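You operate a simulated robot arm through the tools that you are given. There is no shell and no other tool.

You are at the controls of a simulated robot arm. One attempt, no reset.

Task
Lock the shut door: swing both handles home and drop both retainers.

Only the result counts: the job must be done as asked and must still hold three seconds after the hand-in. Knocking over, shifting, dropping, spilling or breaking anything else fails it.

Robot
A 7-joint arm with a two-finger parallel gripper, fixed in place. Base frame: the origin is at the foot of the arm, x ahead of it, y to its left, z up. Units: cm, rad, N and s.
Its first joint turns from -2.897 to 2.897 rad. Payload 4.4 kg.
The tool frame sits at the grasp point between the pads (the TCP): z along the fingers, y along the line on which they close. The tips reach 2.3 cm beyond it. The gripper opens to 9.4 cm. The fingers are 3.8 cm wide and 1 cm thick; the gripper's body (5.4 by 9.6 cm) begins 3.9 cm behind the TCP.
Orientation is that of the tool frame in the base frame, as a unit quaternion [w, x, y, z]. With the fingers straight down and closing along the base's y, the tool's x points along the base's -x, its y along +y and its z along -z.

Tools
- The arm moves only by the tool jog_arm. Its argument "commands" is a list of rows, each an object (a shift or turn left out is 0, a gripper value left out holds the last) with "claw": the gripper command, from -1 (fully open) to 1 (shut), values between in proportion; "slide": the shift along the tool's x, y, z in cm, a list of three; "delta_rot": the turn, a rotation vector about the tool's x, y, z in rad, a list of three. In form: [{"claw": claw, "slide": [tx, ty, tz], "delta_rot": [ax, ay, az]}, ...]. A call has 1 to 20 rows; each row is the pose to reach, as a shift and turn from the pose commanded when the call began, along the tool's axes at that moment. A row lasts 0.2 s, in which the tool goes at most 5 cm and 0.15 rad; a call with a longer step from one row to the next is refused whole, and so is a gripper value outside its range. A pose out of reach is approached as far as the arm can. The call stops where the force on the tool passes 50 N (or 10 N more than at its start, if that is more) or the arm is blocked; 0.2 s more then pass. The fingers move at their own pace (about 10.8 cm/s each) and stop on an object; they squeeze with about 30 N. The grip force told is the motor's: it shows also when the fingers shut on nothing. Time passes only in rows, and 0.2 s behind the last, so rows that repeat a pose let the fingers close. The reply holds the time, the measured pose of the TCP, the force on the tool along the base axes, the opening and the grip force, in the units named above and with some noise, with the torque about the TCP (base axes, N m) and any sound that the robot's microphone picked up.
- Cameras (640 x 400 px; columns grow to the right, rows downward): "scene" is fixed at [4.97, 65.11, 202.08]; the picture's right is [-0.57, -0.82, 0.00], its down [-0.52, 0.37, -0.77] and it looks along [0.63, -0.44, -0.64] (base axes); focal length 358 px, centre (320, 200). "wrist" rides on the gripper at [8.6, 1.6, -7.5] in the tool frame; the picture's right is [-0.18, 0.98, 0.00], its down [-0.58, -0.11, -0.81] and it looks along [-0.79, -0.15, 0.59] (tool axes); focal length 243 px, centre (320, 200). There is no depth. A picture from a camera that has moved, and an enlarged one, comes with that camera's place and axes in the base frame and with its lens.
- get_image(camera): a new picture of that camera. The clock stands still meanwhile.
- enlarge(camera, box): a new picture of the part [left, top, right, bottom] of that camera's present view, enlarged. The clock stands still meanwhile.
- close_job(): hands the job in; it is judged then, once.

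Places have to be worked out from the pictures, the camera data and where the tool is seen. Open the gripper and draw the arm clear of the work before you hand the job in, unless the task says otherwise.

The tools are called after ">>>" as a command line: name --argument value ..., lists and objects as JSON in quotes. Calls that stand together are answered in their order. jog_arm: Moves the arm, as the interface text tells. Its arguments: {"type":"object","properties":{"commands":{"type":"array"}},"required":["commands"]} The other tools are called the same way: get_image (camera) takes a picture; enlarge (camera, box) takes an enlarged picture of a part of a camera's view; close_job () hands the job in.

At the start:

```text
clock: 0.0
ee_pos: [56.3, 20.58, 159.99]
orientation: [0.0, 0.0, 1.0, 0.001]
contact_force: [0.0, 0.2, -0.5]
moment: [0.04, 0.01, 0.04]
grip_width: 9.41
grasp_force: 0.0
```

scene: 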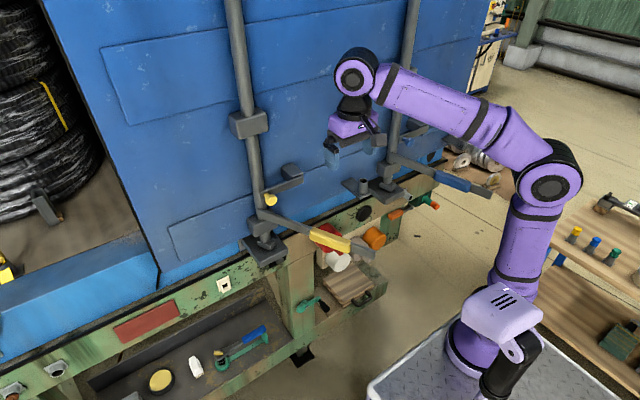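
wrist: 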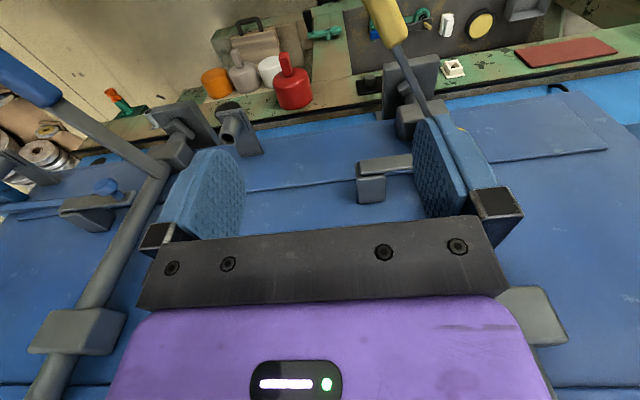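

I'll start by looking closely at the two handles and their retainers in enlarged views.

>>> enlarge --camera "scene" --box '[220, 150, 400, 280]'

>>> enlarge --camera "scene" --box '[340, 120, 520, 240]'

>>> enlarge --camera "wrist" --box '[340, 0, 520, 220]'

>>> enlarge --camera "wrist" --box '[0, 30, 260, 240]'

```text
3.08 times, centred on (310, 215) of scene
camera zoom: at [4.97, 65.11, 202.08], right [-0.57, -0.82, 0.0], down [-0.52, 0.37, -0.77], along [0.63, -0.44, -0.64], focal length 1102 px, centre (351, 154)
```

zoom: 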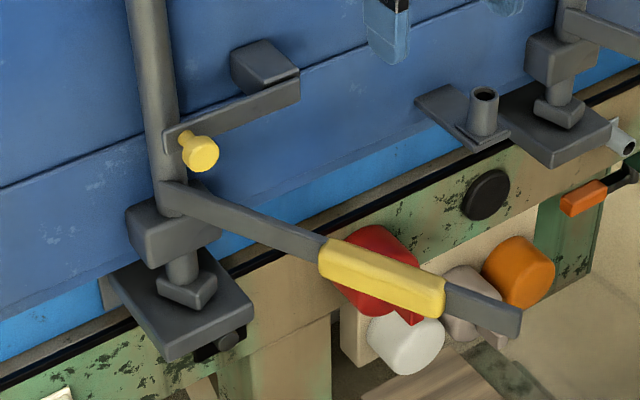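

```text
3.33 times, centred on (430, 180) of scene
camera zoom: at [4.97, 65.11, 202.08], right [-0.57, -0.82, 0.0], down [-0.52, 0.37, -0.77], along [0.63, -0.44, -0.64], focal length 1194 px, centre (-47, 267)
```

zoom: 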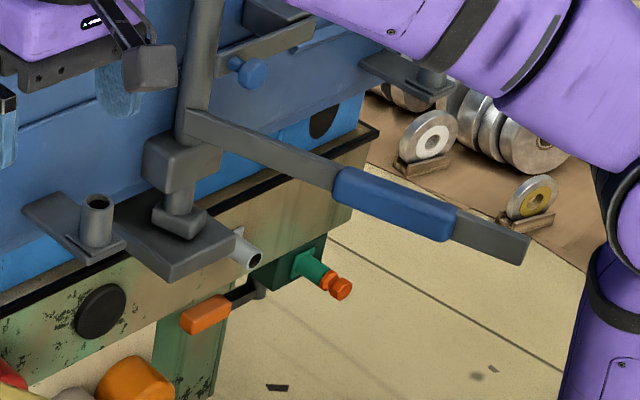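

```text
1.82 times, centred on (430, 110) of wrist
camera zoom: at [47.66, 22.24, 167.43], right [0.18, 0.98, 0.0], down [0.58, -0.11, 0.81], along [0.79, -0.15, -0.59], focal length 441 px, centre (120, 364)
```

zoom: 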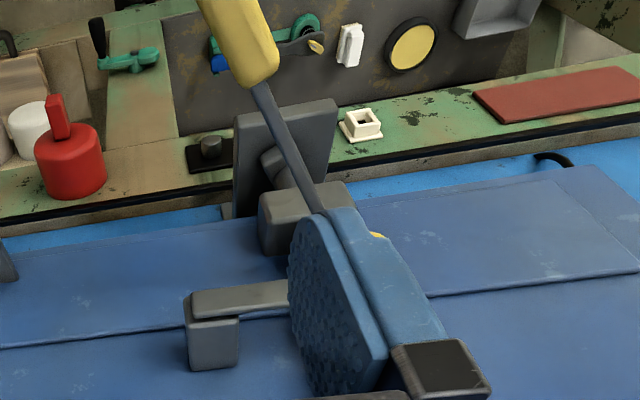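

```text
1.90 times, centred on (130, 135) of wrist
camera zoom: at [47.66, 22.24, 167.43], right [0.18, 0.98, 0.0], down [0.58, -0.11, 0.81], along [0.79, -0.15, -0.59], focal length 462 px, centre (682, 324)
```

zoom: 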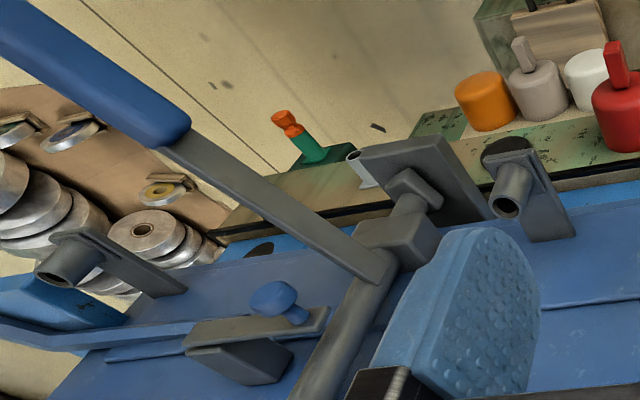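

The handles stick out horizontally from vertical rods at about (72, 37, 138.5) for the yellow one and (72, -10, 139.5) for the blue one. The retainer bars with knobs sit just above them. I'll shift the wrist camera toward the yellow retainer, staying above everything, to understand the mechanism.

>>> jog_arm --commands '[{"claw": -1, "slide": [0, 4.5, 1.5]}, {"claw": -1, "slide": [0, 9, 3]}]'

>>> get_image --camera "wrist"

>>> enlarge --camera "wrist" --box '[240, 60, 460, 240]'

>>> get_image --camera "scene"

```text
clock: 0.6
ee_pos: [56.25, 29.44, 157.13]
orientation: [0.001, 0.001, 1.0, 0.001]
contact_force: [-0.9, -0.1, 0.2]
moment: [0.06, 0.01, 0.03]
grip_width: 9.38
grasp_force: 0.1
```

```text
taken
camera wrist: at [47.7, 30.94, 164.61], right [0.19, 0.98, 0.0], down [0.58, -0.11, 0.81], along [0.79, -0.15, -0.59], focal length 243 px, centre (320, 200)
```

wrist: 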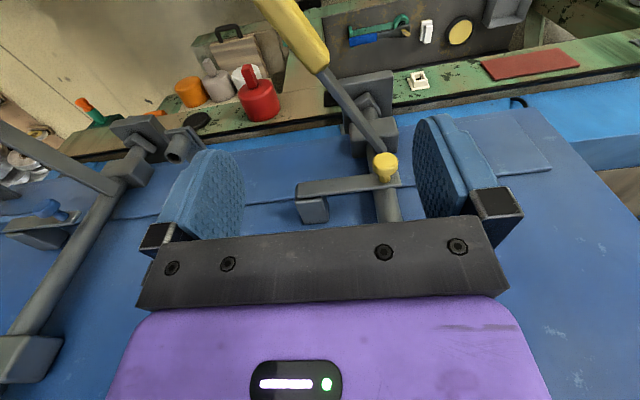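

```text
2.22 times, centred on (350, 150) of wrist
camera zoom: at [47.7, 30.94, 164.61], right [0.19, 0.98, 0.0], down [0.58, -0.11, 0.81], along [0.79, -0.15, -0.59], focal length 539 px, centre (253, 311)
```

zoom: 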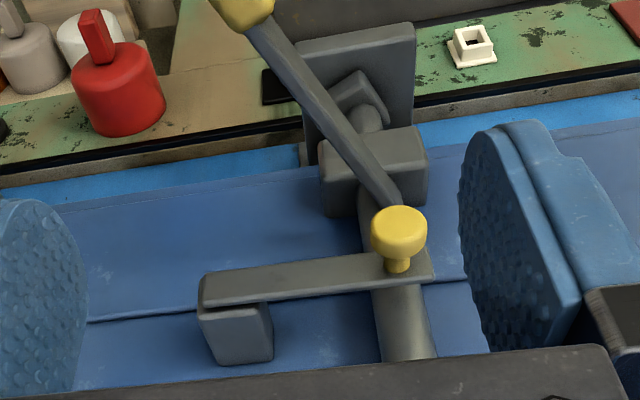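

```text
taken
```

scene: 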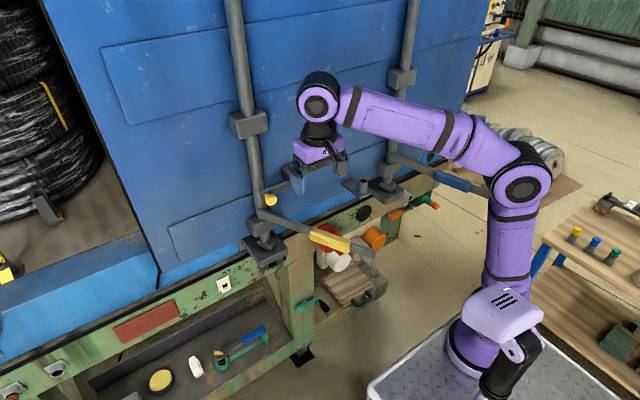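

The bar is carried on a block at about (75, 25, 145). Its yellow knob, near (70, 35, 143), points out of the door, so the bar probably pivots down over the handle once the handle is home. There is also a tube bracket at about (67.6, 5.7, 138), near where the yellow handle tip would end up, so I'll look at it closer.

>>> jog_arm --commands '[{"claw": -1, "slide": [0, -5, 0]}, {"claw": -1, "slide": [0, -10, 0]}, {"claw": -1, "slide": [0, -15, 1]}, {"claw": -1, "slide": [0, -19, 3]}, {"claw": -1, "slide": [0, -21, 6]}, {"claw": -1, "slide": [0, -21, 8]}]'

>>> get_image --camera "wrist"

>>> enlarge --camera "wrist" --box '[220, 80, 440, 240]'

>>> get_image --camera "scene"

```text
refused: row 3 steps farther than a row can; nothing moved
```

```text
taken
camera wrist: at [47.7, 30.94, 164.61], right [0.19, 0.98, 0.0], down [0.58, -0.11, 0.81], along [0.79, -0.15, -0.59], focal length 243 px, centre (320, 200)
```

wrist: 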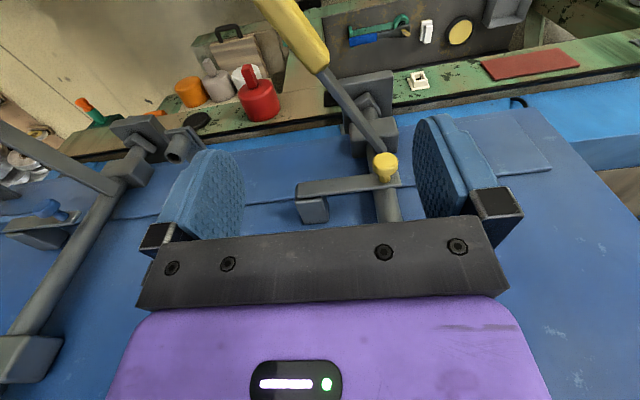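

```text
2.50 times, centred on (330, 160) of wrist
camera zoom: at [47.7, 30.94, 164.61], right [0.19, 0.98, 0.0], down [0.58, -0.11, 0.81], along [0.79, -0.15, -0.59], focal length 606 px, centre (295, 300)
```

zoom: 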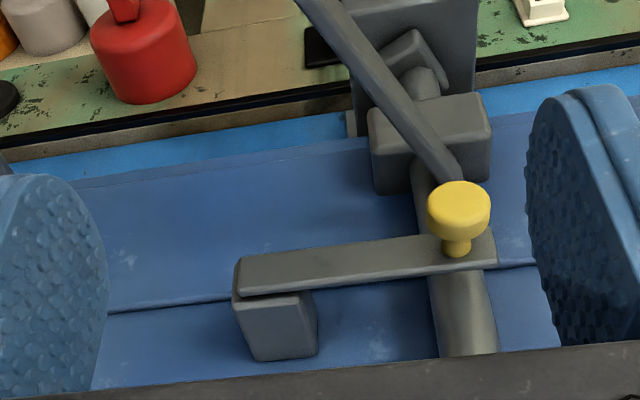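

```text
taken
```

scene: 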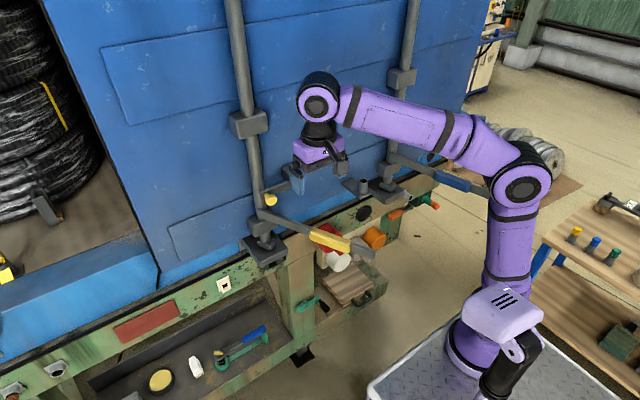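

The move was refused because one row stepped too far, so I'll resend it with smaller steps.

>>> jog_arm --commands '[{"claw": -1, "slide": [0, -4.5, 0]}, {"claw": -1, "slide": [0, -9, 0]}, {"claw": -1, "slide": [0, -13.5, 1]}, {"claw": -1, "slide": [0, -17.5, 3]}, {"claw": -1, "slide": [0, -20, 6]}, {"claw": -1, "slide": [0, -21, 9]}]'

>>> get_image --camera "wrist"

>>> enlarge --camera "wrist" --box '[220, 80, 440, 240]'

>>> get_image --camera "scene"

```text
clock: 2.0
ee_pos: [56.27, 8.59, 147.92]
orientation: [0.0, 0.0, 1.0, 0.0]
contact_force: [-0.5, -0.4, -0.4]
moment: [-0.02, 0.03, -0.04]
grip_width: 9.39
grasp_force: 0.1
```

```text
taken
camera wrist: at [47.55, 10.19, 155.4], right [0.18, 0.98, 0.0], down [0.58, -0.11, 0.81], along [0.79, -0.15, -0.59], focal length 243 px, centre (320, 200)
```

wrist: 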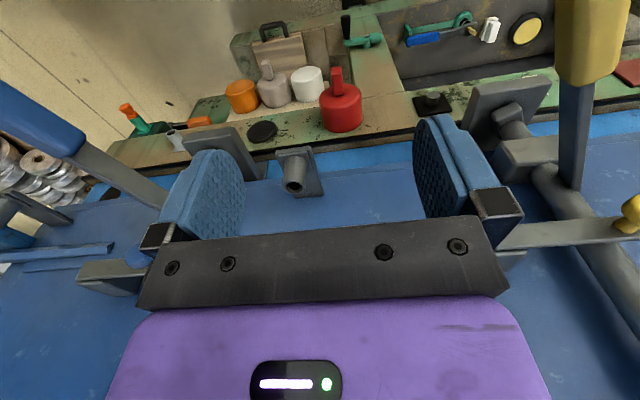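

```text
2.50 times, centred on (330, 160) of wrist
camera zoom: at [47.55, 10.19, 155.4], right [0.18, 0.98, 0.0], down [0.58, -0.11, 0.81], along [0.79, -0.15, -0.59], focal length 606 px, centre (295, 300)
```

zoom: 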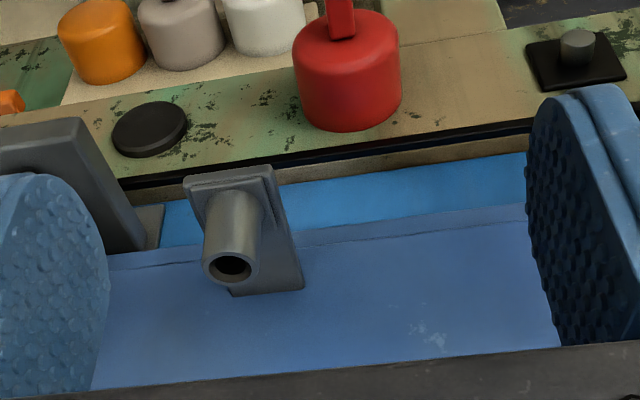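

```text
taken
```

scene: 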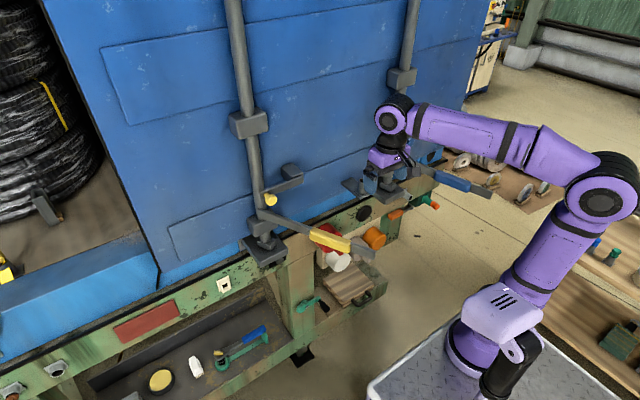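

The tube bracket is a plate sticking out of the door with a hollow post whose top is near (71.3, 2, 135). The yellow handle seems to slant down toward its tip. I'll back the camera off to measure the handle tips and see the whole door at once.

>>> jog_arm --commands '[{"claw": -1, "slide": [4.5, 1.5, -0.5]}, {"claw": -1, "slide": [9, 3, -1]}, {"claw": -1, "slide": [13.5, 4.5, -1.5]}, {"claw": -1, "slide": [18, 6, -2]}, {"claw": -1, "slide": [20, 7, -2]}]'

>>> get_image --camera "wrist"

>>> enlarge --camera "wrist" --box '[240, 60, 460, 240]'

>>> get_image --camera "scene"

```text
clock: 3.2
ee_pos: [36.06, 15.83, 149.78]
orientation: [0.0, 0.001, 1.0, 0.0]
contact_force: [0.7, -0.9, -0.7]
moment: [0.01, 0.01, 0.02]
grip_width: 9.39
grasp_force: 0.0
```

```text
taken
camera wrist: at [27.55, 17.32, 157.27], right [0.19, 0.98, 0.0], down [0.58, -0.11, 0.81], along [0.79, -0.15, -0.59], focal length 243 px, centre (320, 200)
```

wrist: 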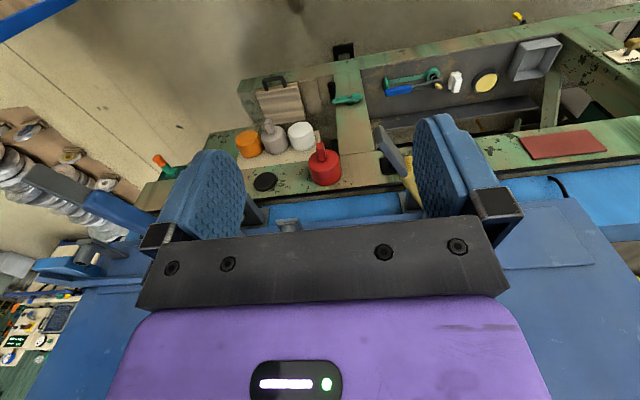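

```text
2.22 times, centred on (350, 150) of wrist
camera zoom: at [27.55, 17.32, 157.27], right [0.19, 0.98, 0.0], down [0.58, -0.11, 0.81], along [0.79, -0.15, -0.59], focal length 539 px, centre (253, 311)
```

zoom: 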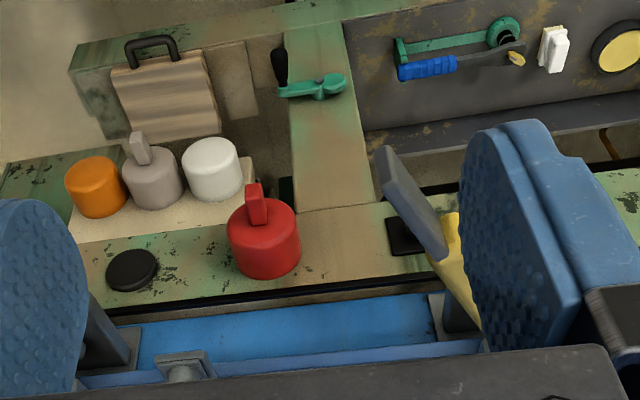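

```text
taken
```

scene: 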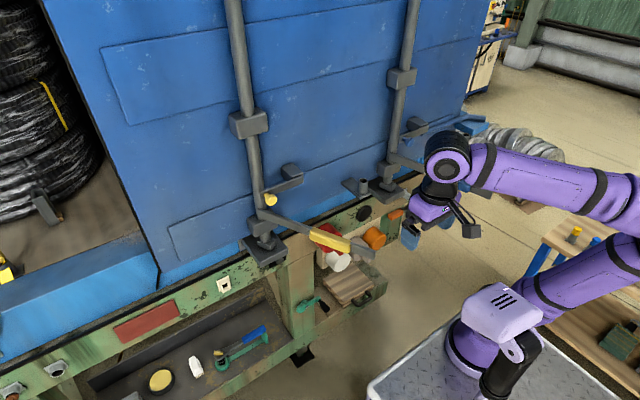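

The yellow handle tip triangulates to about (46, 20.4, 135), so the handle is roughly horizontal at z≈136 and about 29° off the door normal. It swings home toward -y and +x. I'll close the fingers and move to the handle's +y side above it, stopping high to verify clearance.

>>> jog_arm --commands '[{"claw": 1, "slide": [-3, 3.5, 0]}, {"claw": 1, "slide": [-6, 7, 0]}, {"claw": 1, "slide": [-9, 10.5, 0]}, {"claw": 1, "slide": [-12, 13.5, 0]}, {"claw": 1, "slide": [-14, 14.5, 2]}, {"claw": 1, "slide": [-14, 14.5, 5]}]'

>>> get_image --camera "wrist"

>>> get_image --camera "scene"

>>> enlarge --camera "scene" --box '[220, 150, 400, 280]'

```text
clock: 4.6
ee_pos: [50.41, 30.04, 145.11]
orientation: [0.0, 0.0, 1.0, 0.0]
contact_force: [-0.3, 0.2, 0.9]
moment: [0.05, -0.03, -0.01]
grip_width: 0.03
grasp_force: 29.8
```

```text
taken
camera wrist: at [41.84, 31.7, 152.61], right [0.18, 0.98, 0.0], down [0.58, -0.11, 0.81], along [0.79, -0.15, -0.59], focal length 243 px, centre (320, 200)
```

wrist: 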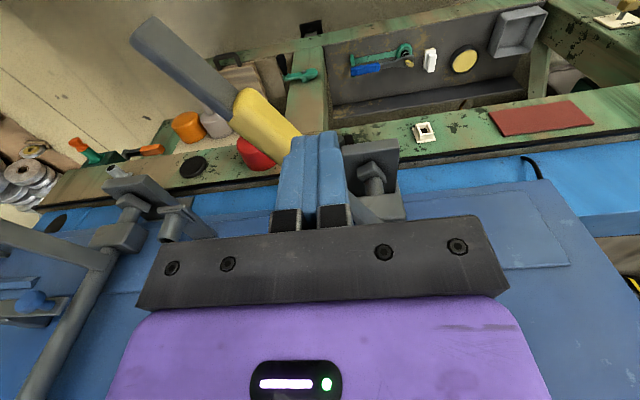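

```text
taken
```

scene: 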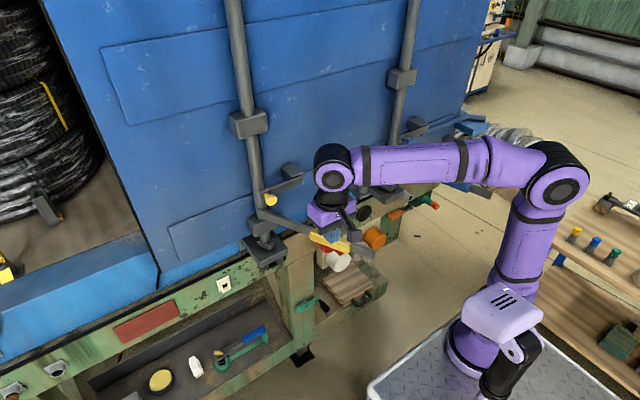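

```text
3.08 times, centred on (310, 215) of scene
camera zoom: at [4.97, 65.11, 202.08], right [-0.57, -0.82, 0.0], down [-0.52, 0.37, -0.77], along [0.63, -0.44, -0.64], focal length 1102 px, centre (351, 154)
```

zoom: 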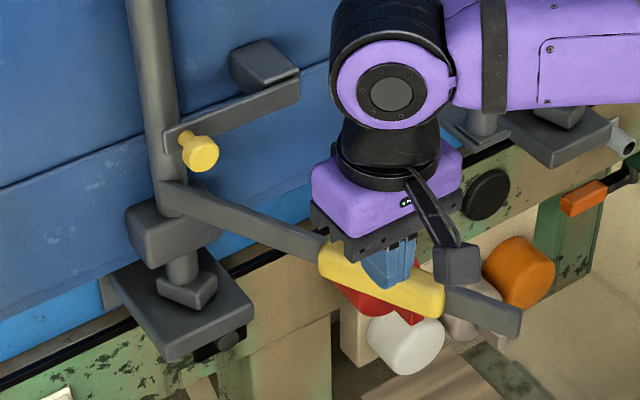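

The closed fingers sit about 6 cm off the handle centreline on its +y side, which leaves roughly 3 cm clear. I'll lower straight down to handle height and check.

>>> jog_arm --commands '[{"claw": 1, "slide": [0, 0, 2.5]}, {"claw": 1, "slide": [0, 0, 5]}, {"claw": 1, "slide": [0, 0, 7]}, {"claw": 1, "slide": [0, 0, 8]}]'

>>> get_image --camera "wrist"

>>> enlarge --camera "scene" --box '[220, 150, 400, 280]'

```text
clock: 5.6
ee_pos: [50.24, 30.09, 136.87]
orientation: [-0.001, 0.0, 1.0, 0.0]
contact_force: [-0.6, 0.6, -0.3]
moment: [-0.02, -0.04, 0.05]
grip_width: 0.01
grasp_force: 30.4
```

```text
taken
camera wrist: at [41.56, 31.7, 144.5], right [0.18, 0.98, 0.0], down [0.58, -0.11, 0.81], along [0.79, -0.15, -0.59], focal length 243 px, centre (320, 200)
```

wrist: 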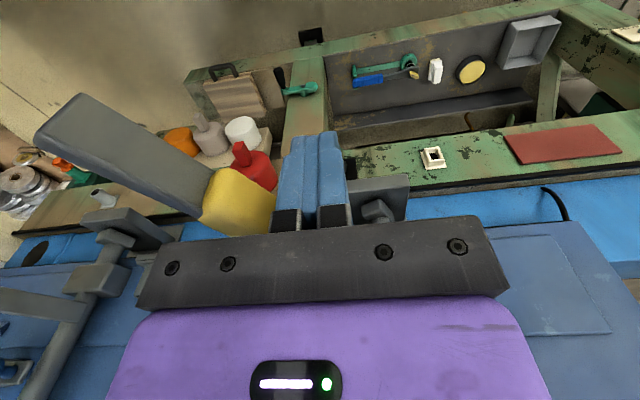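

```text
3.08 times, centred on (310, 215) of scene
camera zoom: at [4.97, 65.11, 202.08], right [-0.57, -0.82, 0.0], down [-0.52, 0.37, -0.77], along [0.63, -0.44, -0.64], focal length 1102 px, centre (351, 154)
```

zoom: 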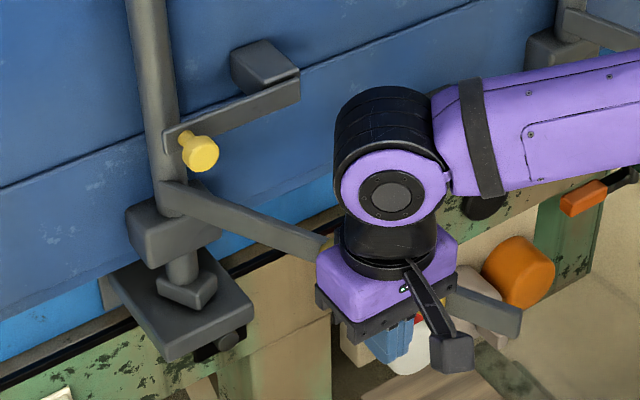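

The fingers are beside the handle at its height, with about 3 cm of gap. I'll push slowly along the arc around the rod at radius ~24 cm, stopping partway at around 50° to check.

>>> jog_arm --commands '[{"claw": 1, "slide": [0, 0, 0.8]}, {"claw": 1, "slide": [-0.8, -1.1, 0.8]}, {"claw": 1, "slide": [-1.6, -2.6, 0.8]}, {"claw": 1, "slide": [-2.1, -3.6, 0.8]}, {"claw": 1, "slide": [-2.6, -4.6, 0.8]}, {"claw": 1, "slide": [-3.1, -5.6, 0.8]}, {"claw": 1, "slide": [-3.6, -6.6, 0.8]}, {"claw": 1, "slide": [-4.2, -7.4, 0.8]}, {"claw": 1, "slide": [-4.8, -8.3, 0.8]}, {"claw": 1, "slide": [-5.4, -9.1, 0.8]}, {"claw": 1, "slide": [-6.1, -9.85, 0.8]}]'

>>> get_image --camera "wrist"

>>> enlarge --camera "scene" --box '[220, 130, 420, 280]'

```text
clock: 8.0
ee_pos: [56.29, 20.23, 136.05]
orientation: [0.0, 0.0, 1.0, -0.001]
contact_force: [-1.0, -0.5, -0.5]
moment: [-0.04, 0.01, -0.02]
grip_width: 0.0
grasp_force: 29.9
```

```text
taken
camera wrist: at [47.73, 21.89, 143.6], right [0.19, 0.98, 0.0], down [0.58, -0.11, 0.81], along [0.79, -0.15, -0.59], focal length 243 px, centre (320, 200)
```

wrist: 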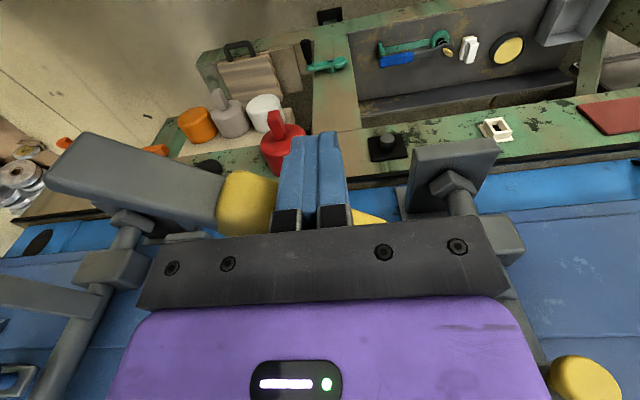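

```text
2.67 times, centred on (320, 205) of scene
camera zoom: at [4.97, 65.11, 202.08], right [-0.57, -0.82, 0.0], down [-0.52, 0.37, -0.77], along [0.63, -0.44, -0.64], focal length 955 px, centre (320, 187)
```

zoom: 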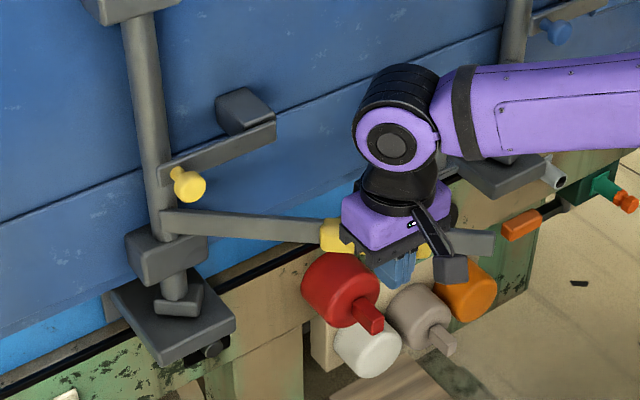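

The handle swings along freely with almost no resistance. I'll continue the arc to about 80°.

>>> jog_arm --commands '[{"claw": 1, "slide": [-1.0, -1.0, 0]}, {"claw": 1, "slide": [-2.0, -2.0, 0]}, {"claw": 1, "slide": [-3.1, -2.85, 0]}, {"claw": 1, "slide": [-4.3, -3.7, 0]}, {"claw": 1, "slide": [-5.5, -4.4, 0]}, {"claw": 1, "slide": [-6.7, -5.1, 0]}, {"claw": 1, "slide": [-8.0, -5.7, 0]}, {"claw": 1, "slide": [-9.3, -6.3, 0]}, {"claw": 1, "slide": [-10.6, -6.8, 0]}]'

>>> get_image --camera "wrist"

>>> enlarge --camera "scene" --box '[220, 130, 420, 280]'

```text
clock: 10.0
ee_pos: [66.99, 13.51, 136.03]
orientation: [0.0, 0.0, 1.0, 0.001]
contact_force: [-1.2, -0.2, -0.9]
moment: [-0.02, 0.0, 0.0]
grip_width: 0.02
grasp_force: 29.8
```

```text
taken
camera wrist: at [58.31, 15.07, 143.63], right [0.18, 0.98, 0.0], down [0.58, -0.11, 0.81], along [0.79, -0.15, -0.59], focal length 243 px, centre (320, 200)
```

wrist: 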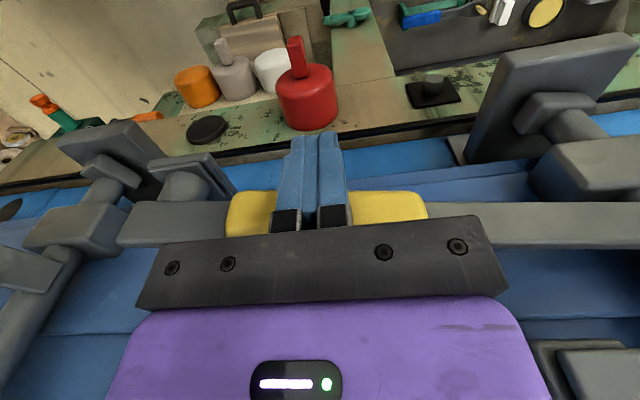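

```text
2.67 times, centred on (320, 205) of scene
camera zoom: at [4.97, 65.11, 202.08], right [-0.57, -0.82, 0.0], down [-0.52, 0.37, -0.77], along [0.63, -0.44, -0.64], focal length 955 px, centre (320, 187)
```

zoom: 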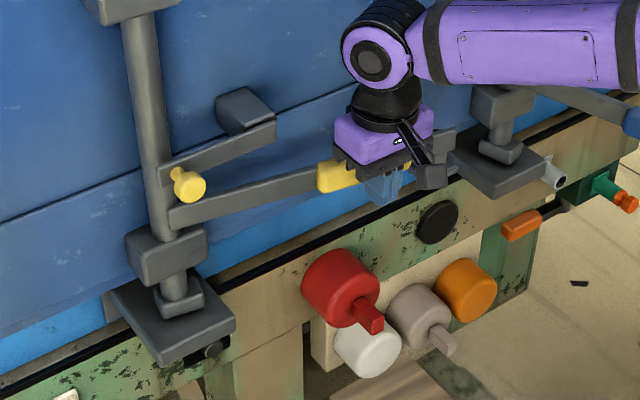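

The handle is nearly against the door and passes over the tube post. I'll push on in small +x steps until it meets its stop.

>>> jog_arm --commands '[{"claw": 1, "slide": [-0.8, -0.2, 0]}, {"claw": 1, "slide": [-1.6, -0.4, 0]}, {"claw": 1, "slide": [-2.3, -0.5, 0]}, {"claw": 1, "slide": [-2.9, -0.6, 0]}, {"claw": 1, "slide": [-3.5, -0.7, 0]}, {"claw": 1, "slide": [-4.0, -0.8, 0]}, {"claw": 1, "slide": [-4.5, -0.8, 0]}]'

>>> get_image --camera "wrist"

>>> enlarge --camera "scene" --box '[220, 130, 420, 280]'

```text
clock: 11.6
ee_pos: [71.32, 12.54, 136.06]
orientation: [-0.001, 0.001, 1.0, 0.0]
contact_force: [-10.1, -1.1, -1.4]
moment: [-0.02, -0.16, 0.06]
grip_width: 0.02
grasp_force: 30.5
```

```text
taken
camera wrist: at [62.78, 14.2, 143.59], right [0.18, 0.98, 0.0], down [0.58, -0.11, 0.81], along [0.79, -0.15, -0.59], focal length 243 px, centre (320, 200)
```

wrist: 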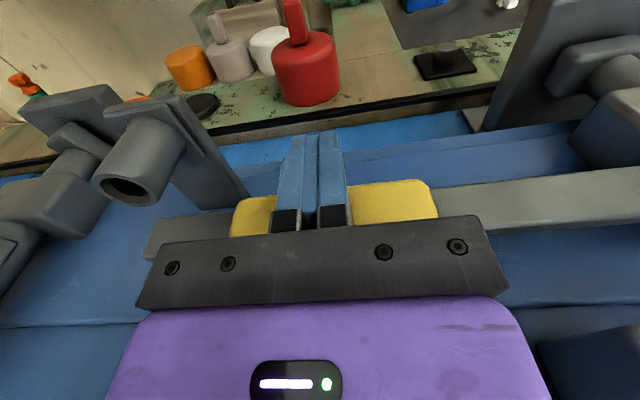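

```text
2.67 times, centred on (320, 205) of scene
camera zoom: at [4.97, 65.11, 202.08], right [-0.57, -0.82, 0.0], down [-0.52, 0.37, -0.77], along [0.63, -0.44, -0.64], focal length 955 px, centre (320, 187)
```

zoom: 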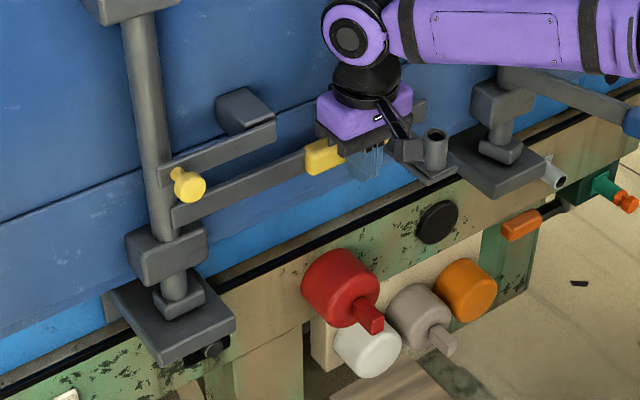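

Contact force is rising (-10 N) with the handle almost flat against the door. I'll press a little more to confirm it is on its hard stop.

>>> jog_arm --commands '[{"claw": 1, "slide": [-0.4, 0, 0]}, {"claw": 1, "slide": [-0.8, 0, 0]}, {"claw": 1, "slide": [-1.2, 0, 0]}, {"claw": 1, "slide": [-1.2, 0, 0]}]'

>>> get_image --camera "wrist"

>>> enlarge --camera "scene" --box '[220, 130, 420, 280]'

```text
clock: 12.1
ee_pos: [71.34, 12.62, 136.05]
orientation: [-0.005, -0.001, 1.0, -0.001]
contact_force: [-22.9, -9.1, 3.4]
moment: [0.09, -0.51, -0.27]
grip_width: 0.0
grasp_force: 30.0
stopped in row 2: the force on the tool passed its limit at 58 N (the readings are from after the stop); the commanded pose is now the measured one
```

```text
taken
camera wrist: at [62.83, 14.21, 143.67], right [0.18, 0.98, 0.0], down [0.59, -0.11, 0.8], along [0.79, -0.15, -0.6], focal length 243 px, centre (320, 200)
```

wrist: 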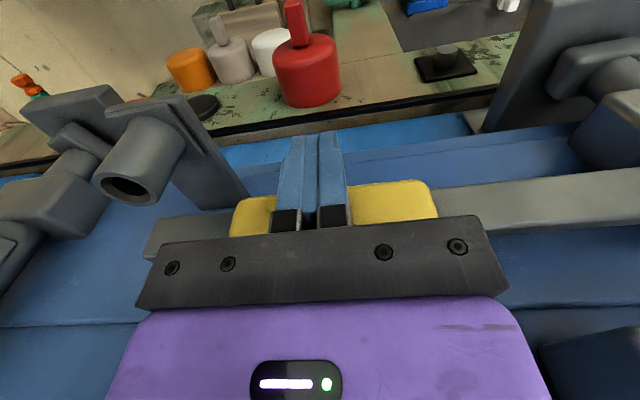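

```text
2.67 times, centred on (320, 205) of scene
camera zoom: at [4.97, 65.11, 202.08], right [-0.57, -0.82, 0.0], down [-0.52, 0.37, -0.77], along [0.63, -0.44, -0.64], focal length 955 px, centre (320, 187)
```

zoom: 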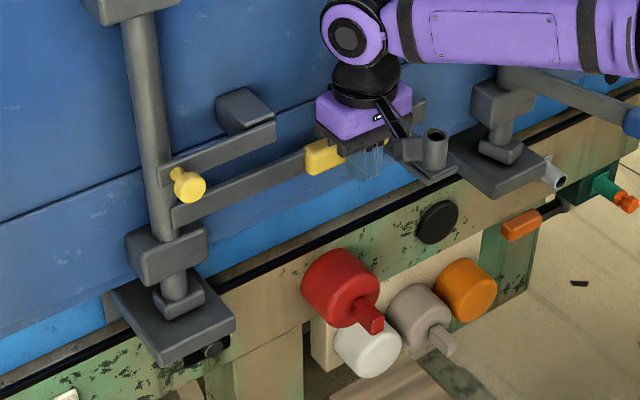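

The yellow handle is on a hard stop (58 N at x≈71.3), so it's home. I'll back off toward the robot, rise, and check whether it stays put.

>>> jog_arm --commands '[{"claw": 1, "slide": [1.5, 0, 0]}, {"claw": 1, "slide": [4.5, 0, 0]}, {"claw": 1, "slide": [7.5, 1, -3]}, {"claw": 1, "slide": [9.5, 4, -7]}, {"claw": 1, "slide": [10.5, 7, -10.5]}, {"claw": -1, "slide": [10.5, 9, -14]}, {"claw": -1, "slide": [10.5, 9, -16]}, {"claw": -1, "slide": [10.5, 9, -16]}]'

>>> get_image --camera "wrist"

>>> enlarge --camera "wrist" --box '[230, 60, 450, 240]'

>>> enlarge --camera "scene" --box '[220, 130, 420, 280]'

```text
refused: row 4 steps farther than a row can; nothing moved
```

```text
taken
camera wrist: at [62.83, 14.21, 143.67], right [0.18, 0.98, 0.0], down [0.59, -0.11, 0.8], along [0.79, -0.15, -0.6], focal length 243 px, centre (320, 200)
```

wrist: 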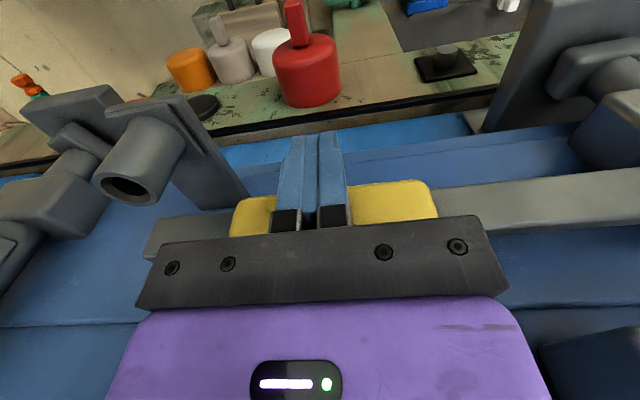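

```text
2.22 times, centred on (340, 150) of wrist
camera zoom: at [62.83, 14.21, 143.67], right [0.18, 0.98, 0.0], down [0.59, -0.11, 0.8], along [0.79, -0.15, -0.6], focal length 539 px, centre (276, 311)
```

zoom: 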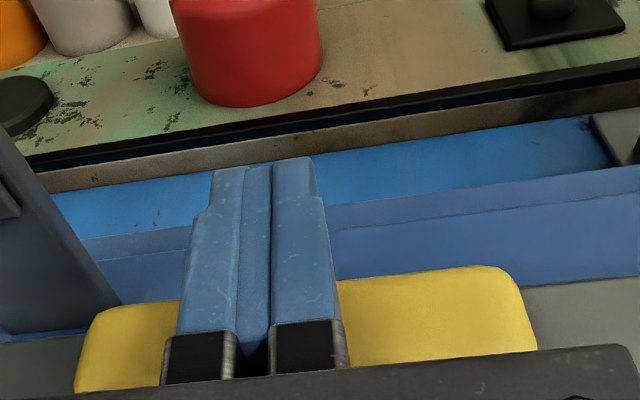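

```text
2.67 times, centred on (320, 205) of scene
camera zoom: at [4.97, 65.11, 202.08], right [-0.57, -0.82, 0.0], down [-0.52, 0.37, -0.77], along [0.63, -0.44, -0.64], focal length 955 px, centre (320, 187)
```

zoom: 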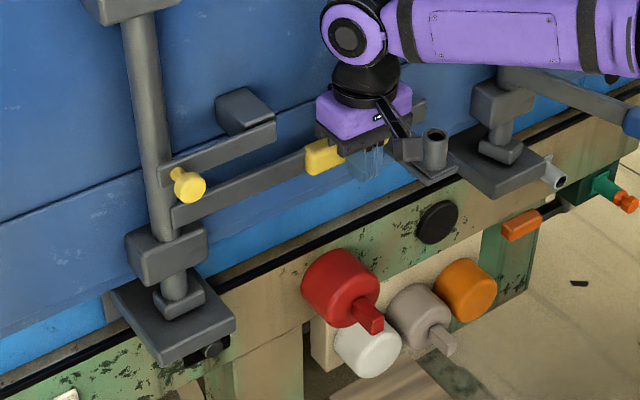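

One row was too long again; I'll resend with shorter steps.

>>> jog_arm --commands '[{"claw": 1, "slide": [1.5, 0, 0]}, {"claw": 1, "slide": [4.5, 0, 0]}, {"claw": 1, "slide": [7.5, 1, -2]}, {"claw": 1, "slide": [9.5, 3, -5]}, {"claw": 1, "slide": [10.5, 5, -8.5]}, {"claw": 1, "slide": [10.5, 7, -12]}, {"claw": -1, "slide": [10.5, 9, -15]}, {"claw": -1, "slide": [10.5, 9, -16]}, {"claw": -1, "slide": [10.5, 9, -16]}]'

>>> get_image --camera "wrist"

>>> enlarge --camera "wrist" --box '[230, 60, 450, 240]'

>>> enlarge --camera "scene" --box '[220, 130, 420, 280]'

```text
clock: 14.1
ee_pos: [61.13, 21.61, 151.98]
orientation: [-0.004, 0.0, 1.0, -0.002]
contact_force: [0.7, -1.4, -0.2]
moment: [0.01, 0.0, 0.0]
grip_width: 9.41
grasp_force: 0.0
```

```text
taken
camera wrist: at [52.72, 23.12, 159.6], right [0.18, 0.98, 0.0], down [0.59, -0.11, 0.8], along [0.79, -0.15, -0.6], focal length 243 px, centre (320, 200)
```

wrist: 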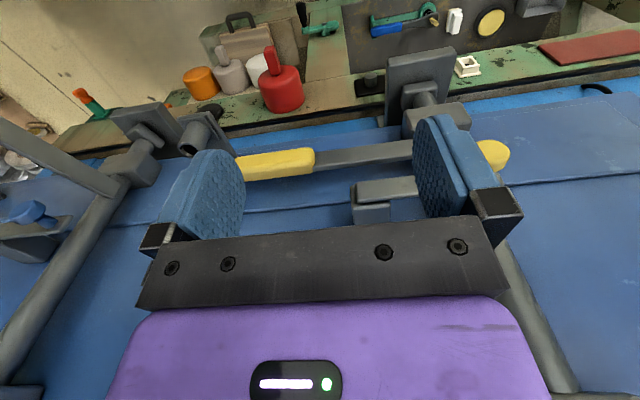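

```text
2.22 times, centred on (340, 150) of wrist
camera zoom: at [52.72, 23.12, 159.6], right [0.18, 0.98, 0.0], down [0.59, -0.11, 0.8], along [0.79, -0.15, -0.6], focal length 539 px, centre (276, 311)
```

zoom: 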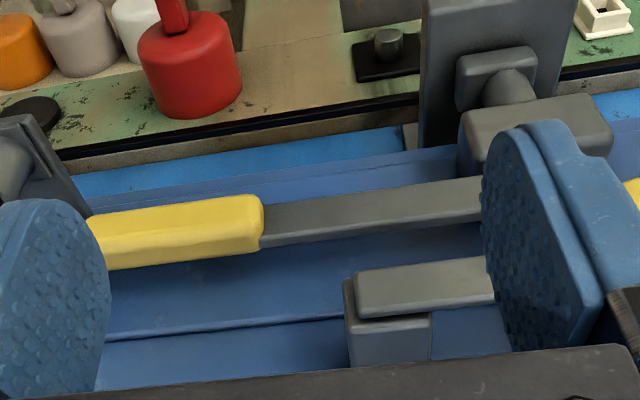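

```text
2.67 times, centred on (320, 205) of scene
camera zoom: at [4.97, 65.11, 202.08], right [-0.57, -0.82, 0.0], down [-0.52, 0.37, -0.77], along [0.63, -0.44, -0.64], focal length 955 px, centre (320, 187)
```

zoom: 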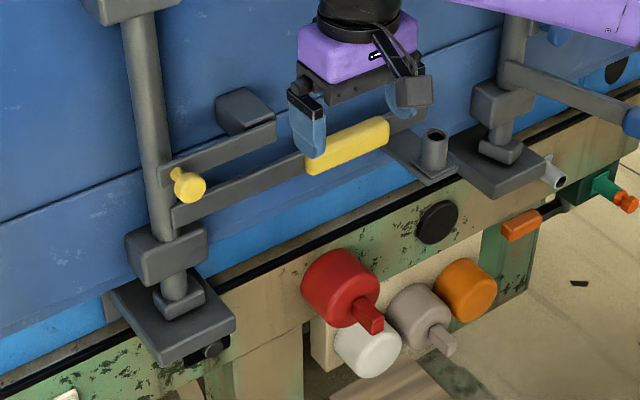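

The yellow handle stays home. The retainer bar's far end measures about (73.2, 23, 143.4) on its block, with the knob head at about (70.5, 34.4, 143). I'll move in front of and above the knob, shut the fingers and tilt the tool forward 0.3 rad for clearance and a better view.

>>> jog_arm --commands '[{"claw": 1, "slide": [0.5, 3.5, 0], "delta_rot": [0, -0.1, 0]}, {"claw": 1, "slide": [1.0, 7, 0], "delta_rot": [0, -0.2, 0]}, {"claw": 1, "slide": [1.1, 10.5, 0], "delta_rot": [0, -0.3, 0]}, {"claw": 1, "slide": [1.1, 12.7, 0], "delta_rot": [0, -0.3, 0]}, {"claw": 1, "slide": [1.1, 12.7, 0], "delta_rot": [0, -0.3, 0]}]'

>>> get_image --camera "wrist"

>>> enlarge --camera "scene" --box '[220, 130, 420, 280]'

```text
clock: 15.3
ee_pos: [60.2, 34.14, 151.99]
orientation: [0.145, 0.0, 0.989, -0.002]
contact_force: [-0.5, -1.0, -0.1]
moment: [0.02, -0.01, 0.01]
grip_width: 0.02
grasp_force: 30.1
```

```text
taken
camera wrist: at [49.78, 35.73, 156.68], right [0.18, 0.98, 0.05], down [0.32, -0.11, 0.94], along [0.93, -0.15, -0.34], focal length 243 px, centre (320, 200)
```

wrist: 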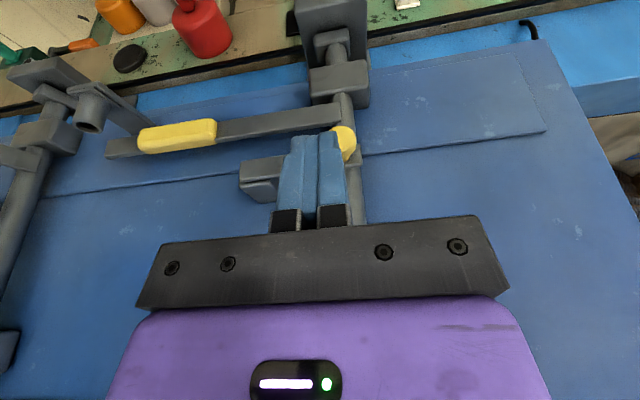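

```text
2.67 times, centred on (320, 205) of scene
camera zoom: at [4.97, 65.11, 202.08], right [-0.57, -0.82, 0.0], down [-0.52, 0.37, -0.77], along [0.63, -0.44, -0.64], focal length 955 px, centre (320, 187)
```

zoom: 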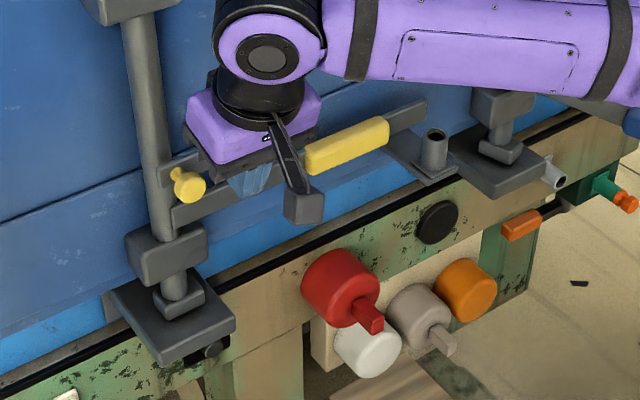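

The knob head refines to (70.5, 35.0, 143.3). I'll bring the fingertips to about 3 cm directly above it, with the front corner kept about 1 cm clear of the rod.

>>> jog_arm --commands '[{"claw": 1, "slide": [-3.75, 0.5, 2.42]}, {"claw": 1, "slide": [-6.51, 0.9, 4.32]}, {"claw": 1, "slide": [-7.77, 0.9, 5.33]}]'

>>> get_image --camera "wrist"

>>> enlarge --camera "wrist" --box '[230, 60, 450, 240]'

>>> enlarge --camera "scene" --box '[220, 130, 420, 280]'

```text
clock: 16.1
ee_pos: [69.08, 35.25, 149.22]
orientation: [0.145, -0.001, 0.989, -0.001]
contact_force: [-1.0, 0.3, 0.1]
moment: [0.0, 0.01, 0.01]
grip_width: 0.0
grasp_force: 30.1
```

```text
taken
camera wrist: at [58.67, 36.83, 153.97], right [0.18, 0.98, 0.05], down [0.33, -0.11, 0.94], along [0.93, -0.15, -0.34], focal length 243 px, centre (320, 200)
```

wrist: 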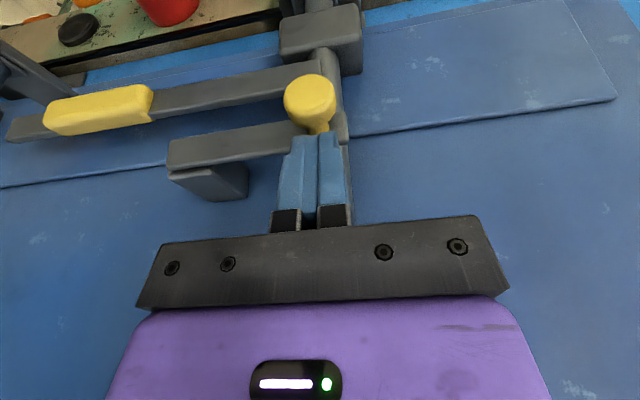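

```text
2.22 times, centred on (340, 150) of wrist
camera zoom: at [58.67, 36.83, 153.97], right [0.18, 0.98, 0.05], down [0.33, -0.11, 0.94], along [0.93, -0.15, -0.34], focal length 539 px, centre (276, 311)
```

zoom: 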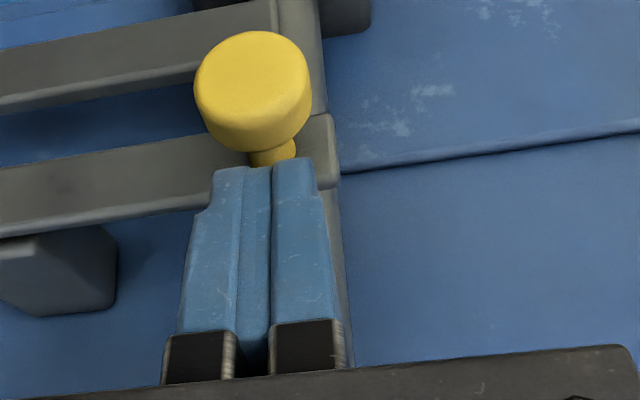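

```text
2.67 times, centred on (320, 205) of scene
camera zoom: at [4.97, 65.11, 202.08], right [-0.57, -0.82, 0.0], down [-0.52, 0.37, -0.77], along [0.63, -0.44, -0.64], focal length 955 px, centre (320, 187)
```

zoom: 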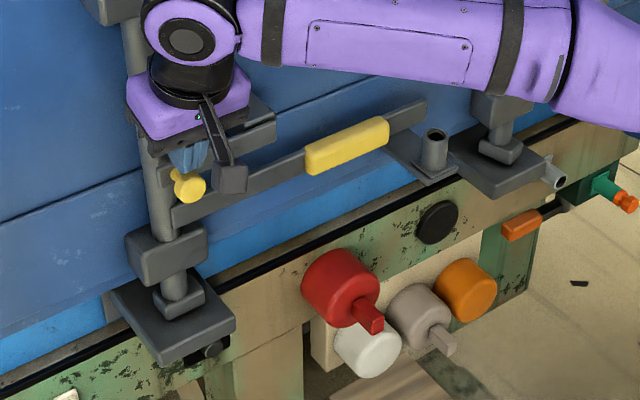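

The fingers are lined up over the knob, with its head at about (71, 34.6, 142.7) and a radius of about 1.8. I'll lower straight down in small steps and see if the bar starts to rotate.

>>> jog_arm --commands '[{"claw": 1, "slide": [0.3, 0, 0.955]}, {"claw": 1, "slide": [0.59, 0, 1.91]}, {"claw": 1, "slide": [0.74, 0, 2.39]}, {"claw": 1, "slide": [0.89, 0, 2.865]}, {"claw": 1, "slide": [1.03, 0, 3.34]}, {"claw": 1, "slide": [1.18, 0, 3.82]}]'

>>> get_image --camera "wrist"

>>> enlarge --camera "scene" --box '[220, 130, 420, 280]'

```text
clock: 17.5
ee_pos: [68.99, 35.12, 145.04]
orientation: [0.145, -0.001, 0.989, 0.0]
contact_force: [-1.0, 0.4, 0.1]
moment: [0.0, 0.01, 0.01]
grip_width: 0.0
grasp_force: 30.0
```

```text
taken
camera wrist: at [58.74, 36.81, 149.85], right [0.18, 0.98, 0.05], down [0.32, -0.11, 0.94], along [0.93, -0.15, -0.34], focal length 243 px, centre (320, 200)
```

wrist: 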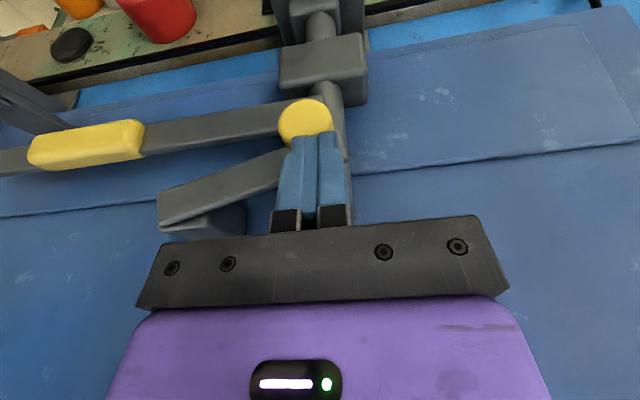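

```text
2.67 times, centred on (320, 205) of scene
camera zoom: at [4.97, 65.11, 202.08], right [-0.57, -0.82, 0.0], down [-0.52, 0.37, -0.77], along [0.63, -0.44, -0.64], focal length 955 px, centre (320, 187)
```

zoom: 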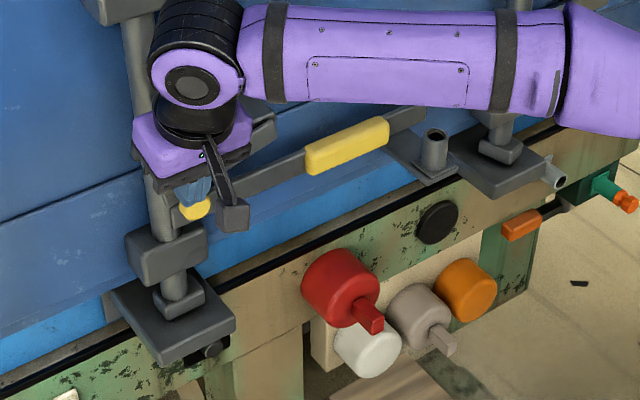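

The bar pivots down about its block end with negligible force. I'll follow the knob's arc down and toward -y.

>>> jog_arm --commands '[{"claw": 1, "slide": [0.32, 0, 1.02]}, {"claw": 1, "slide": [0.63, 0, 2.04]}, {"claw": 1, "slide": [0.82, -0.3, 2.65]}, {"claw": 1, "slide": [1.0, -0.6, 3.25]}, {"claw": 1, "slide": [1.16, -1.0, 3.75]}, {"claw": 1, "slide": [1.31, -1.4, 4.24]}, {"claw": 1, "slide": [1.48, -1.7, 4.77]}, {"claw": 1, "slide": [1.64, -2.0, 5.3]}, {"claw": 1, "slide": [1.8, -2.4, 5.82]}, {"claw": 1, "slide": [1.96, -2.8, 6.34]}]'

>>> get_image --camera "wrist"

>>> enlarge --camera "scene" --box '[220, 130, 420, 280]'

```text
clock: 19.7
ee_pos: [69.08, 32.54, 138.5]
orientation: [0.145, -0.001, 0.989, -0.001]
contact_force: [-0.7, 0.1, 0.0]
moment: [0.03, -0.02, -0.04]
grip_width: 0.01
grasp_force: 29.7
```

```text
taken
camera wrist: at [58.76, 34.08, 143.21], right [0.18, 0.98, 0.05], down [0.33, -0.11, 0.94], along [0.93, -0.15, -0.34], focal length 243 px, centre (320, 200)
```

wrist: 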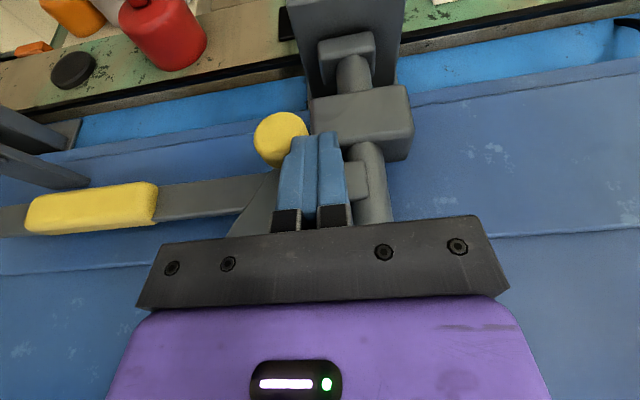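

```text
2.67 times, centred on (320, 205) of scene
camera zoom: at [4.97, 65.11, 202.08], right [-0.57, -0.82, 0.0], down [-0.52, 0.37, -0.77], along [0.63, -0.44, -0.64], focal length 955 px, centre (320, 187)
```

zoom: 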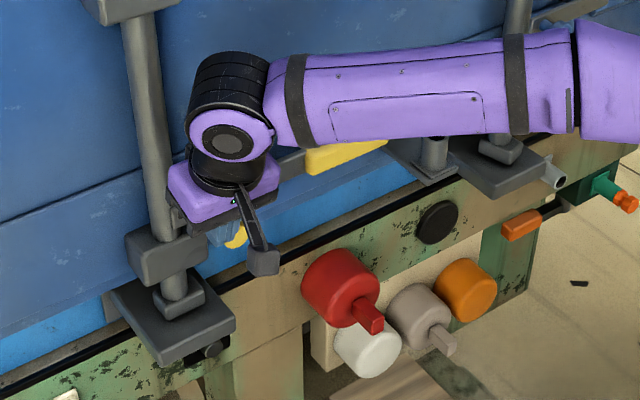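

The bar is now sweeping across the front of the handle. I'll carry on pushing the knob toward -y to bring the bar to hanging vertical.

>>> jog_arm --commands '[{"claw": 1, "slide": [0.16, -0.55, 0.52]}, {"claw": 1, "slide": [0.325, -1.1, 1.05]}, {"claw": 1, "slide": [0.46, -1.7, 1.48]}, {"claw": 1, "slide": [0.59, -2.3, 1.91]}, {"claw": 1, "slide": [0.64, -2.9, 2.05]}, {"claw": 1, "slide": [0.68, -3.5, 2.2]}, {"claw": 1, "slide": [0.71, -4.1, 2.3]}, {"claw": 1, "slide": [0.74, -4.6, 2.39]}]'

>>> get_image --camera "wrist"

>>> enlarge --camera "scene" --box '[220, 130, 420, 280]'

```text
clock: 21.5
ee_pos: [69.13, 27.8, 135.91]
orientation: [0.145, 0.0, 0.989, -0.002]
contact_force: [0.8, -1.1, 0.1]
moment: [0.01, 0.0, -0.03]
grip_width: 0.0
grasp_force: 29.6
```

```text
taken
camera wrist: at [58.76, 29.46, 140.68], right [0.18, 0.98, 0.05], down [0.33, -0.11, 0.94], along [0.93, -0.15, -0.34], focal length 243 px, centre (320, 200)
```

wrist: 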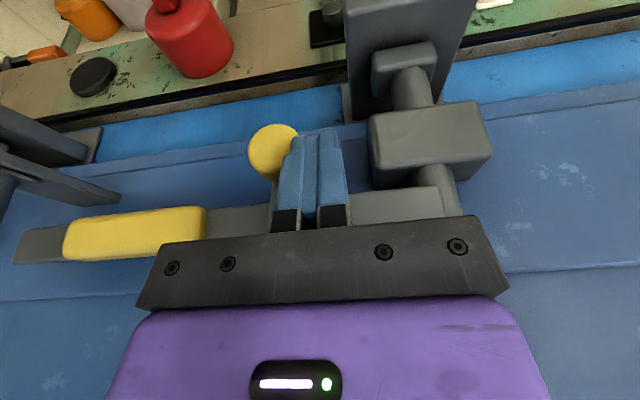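

```text
2.67 times, centred on (320, 205) of scene
camera zoom: at [4.97, 65.11, 202.08], right [-0.57, -0.82, 0.0], down [-0.52, 0.37, -0.77], along [0.63, -0.44, -0.64], focal length 955 px, centre (320, 187)
```

zoom: 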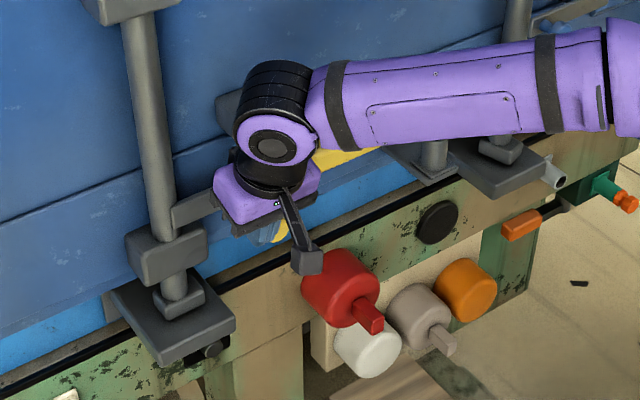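

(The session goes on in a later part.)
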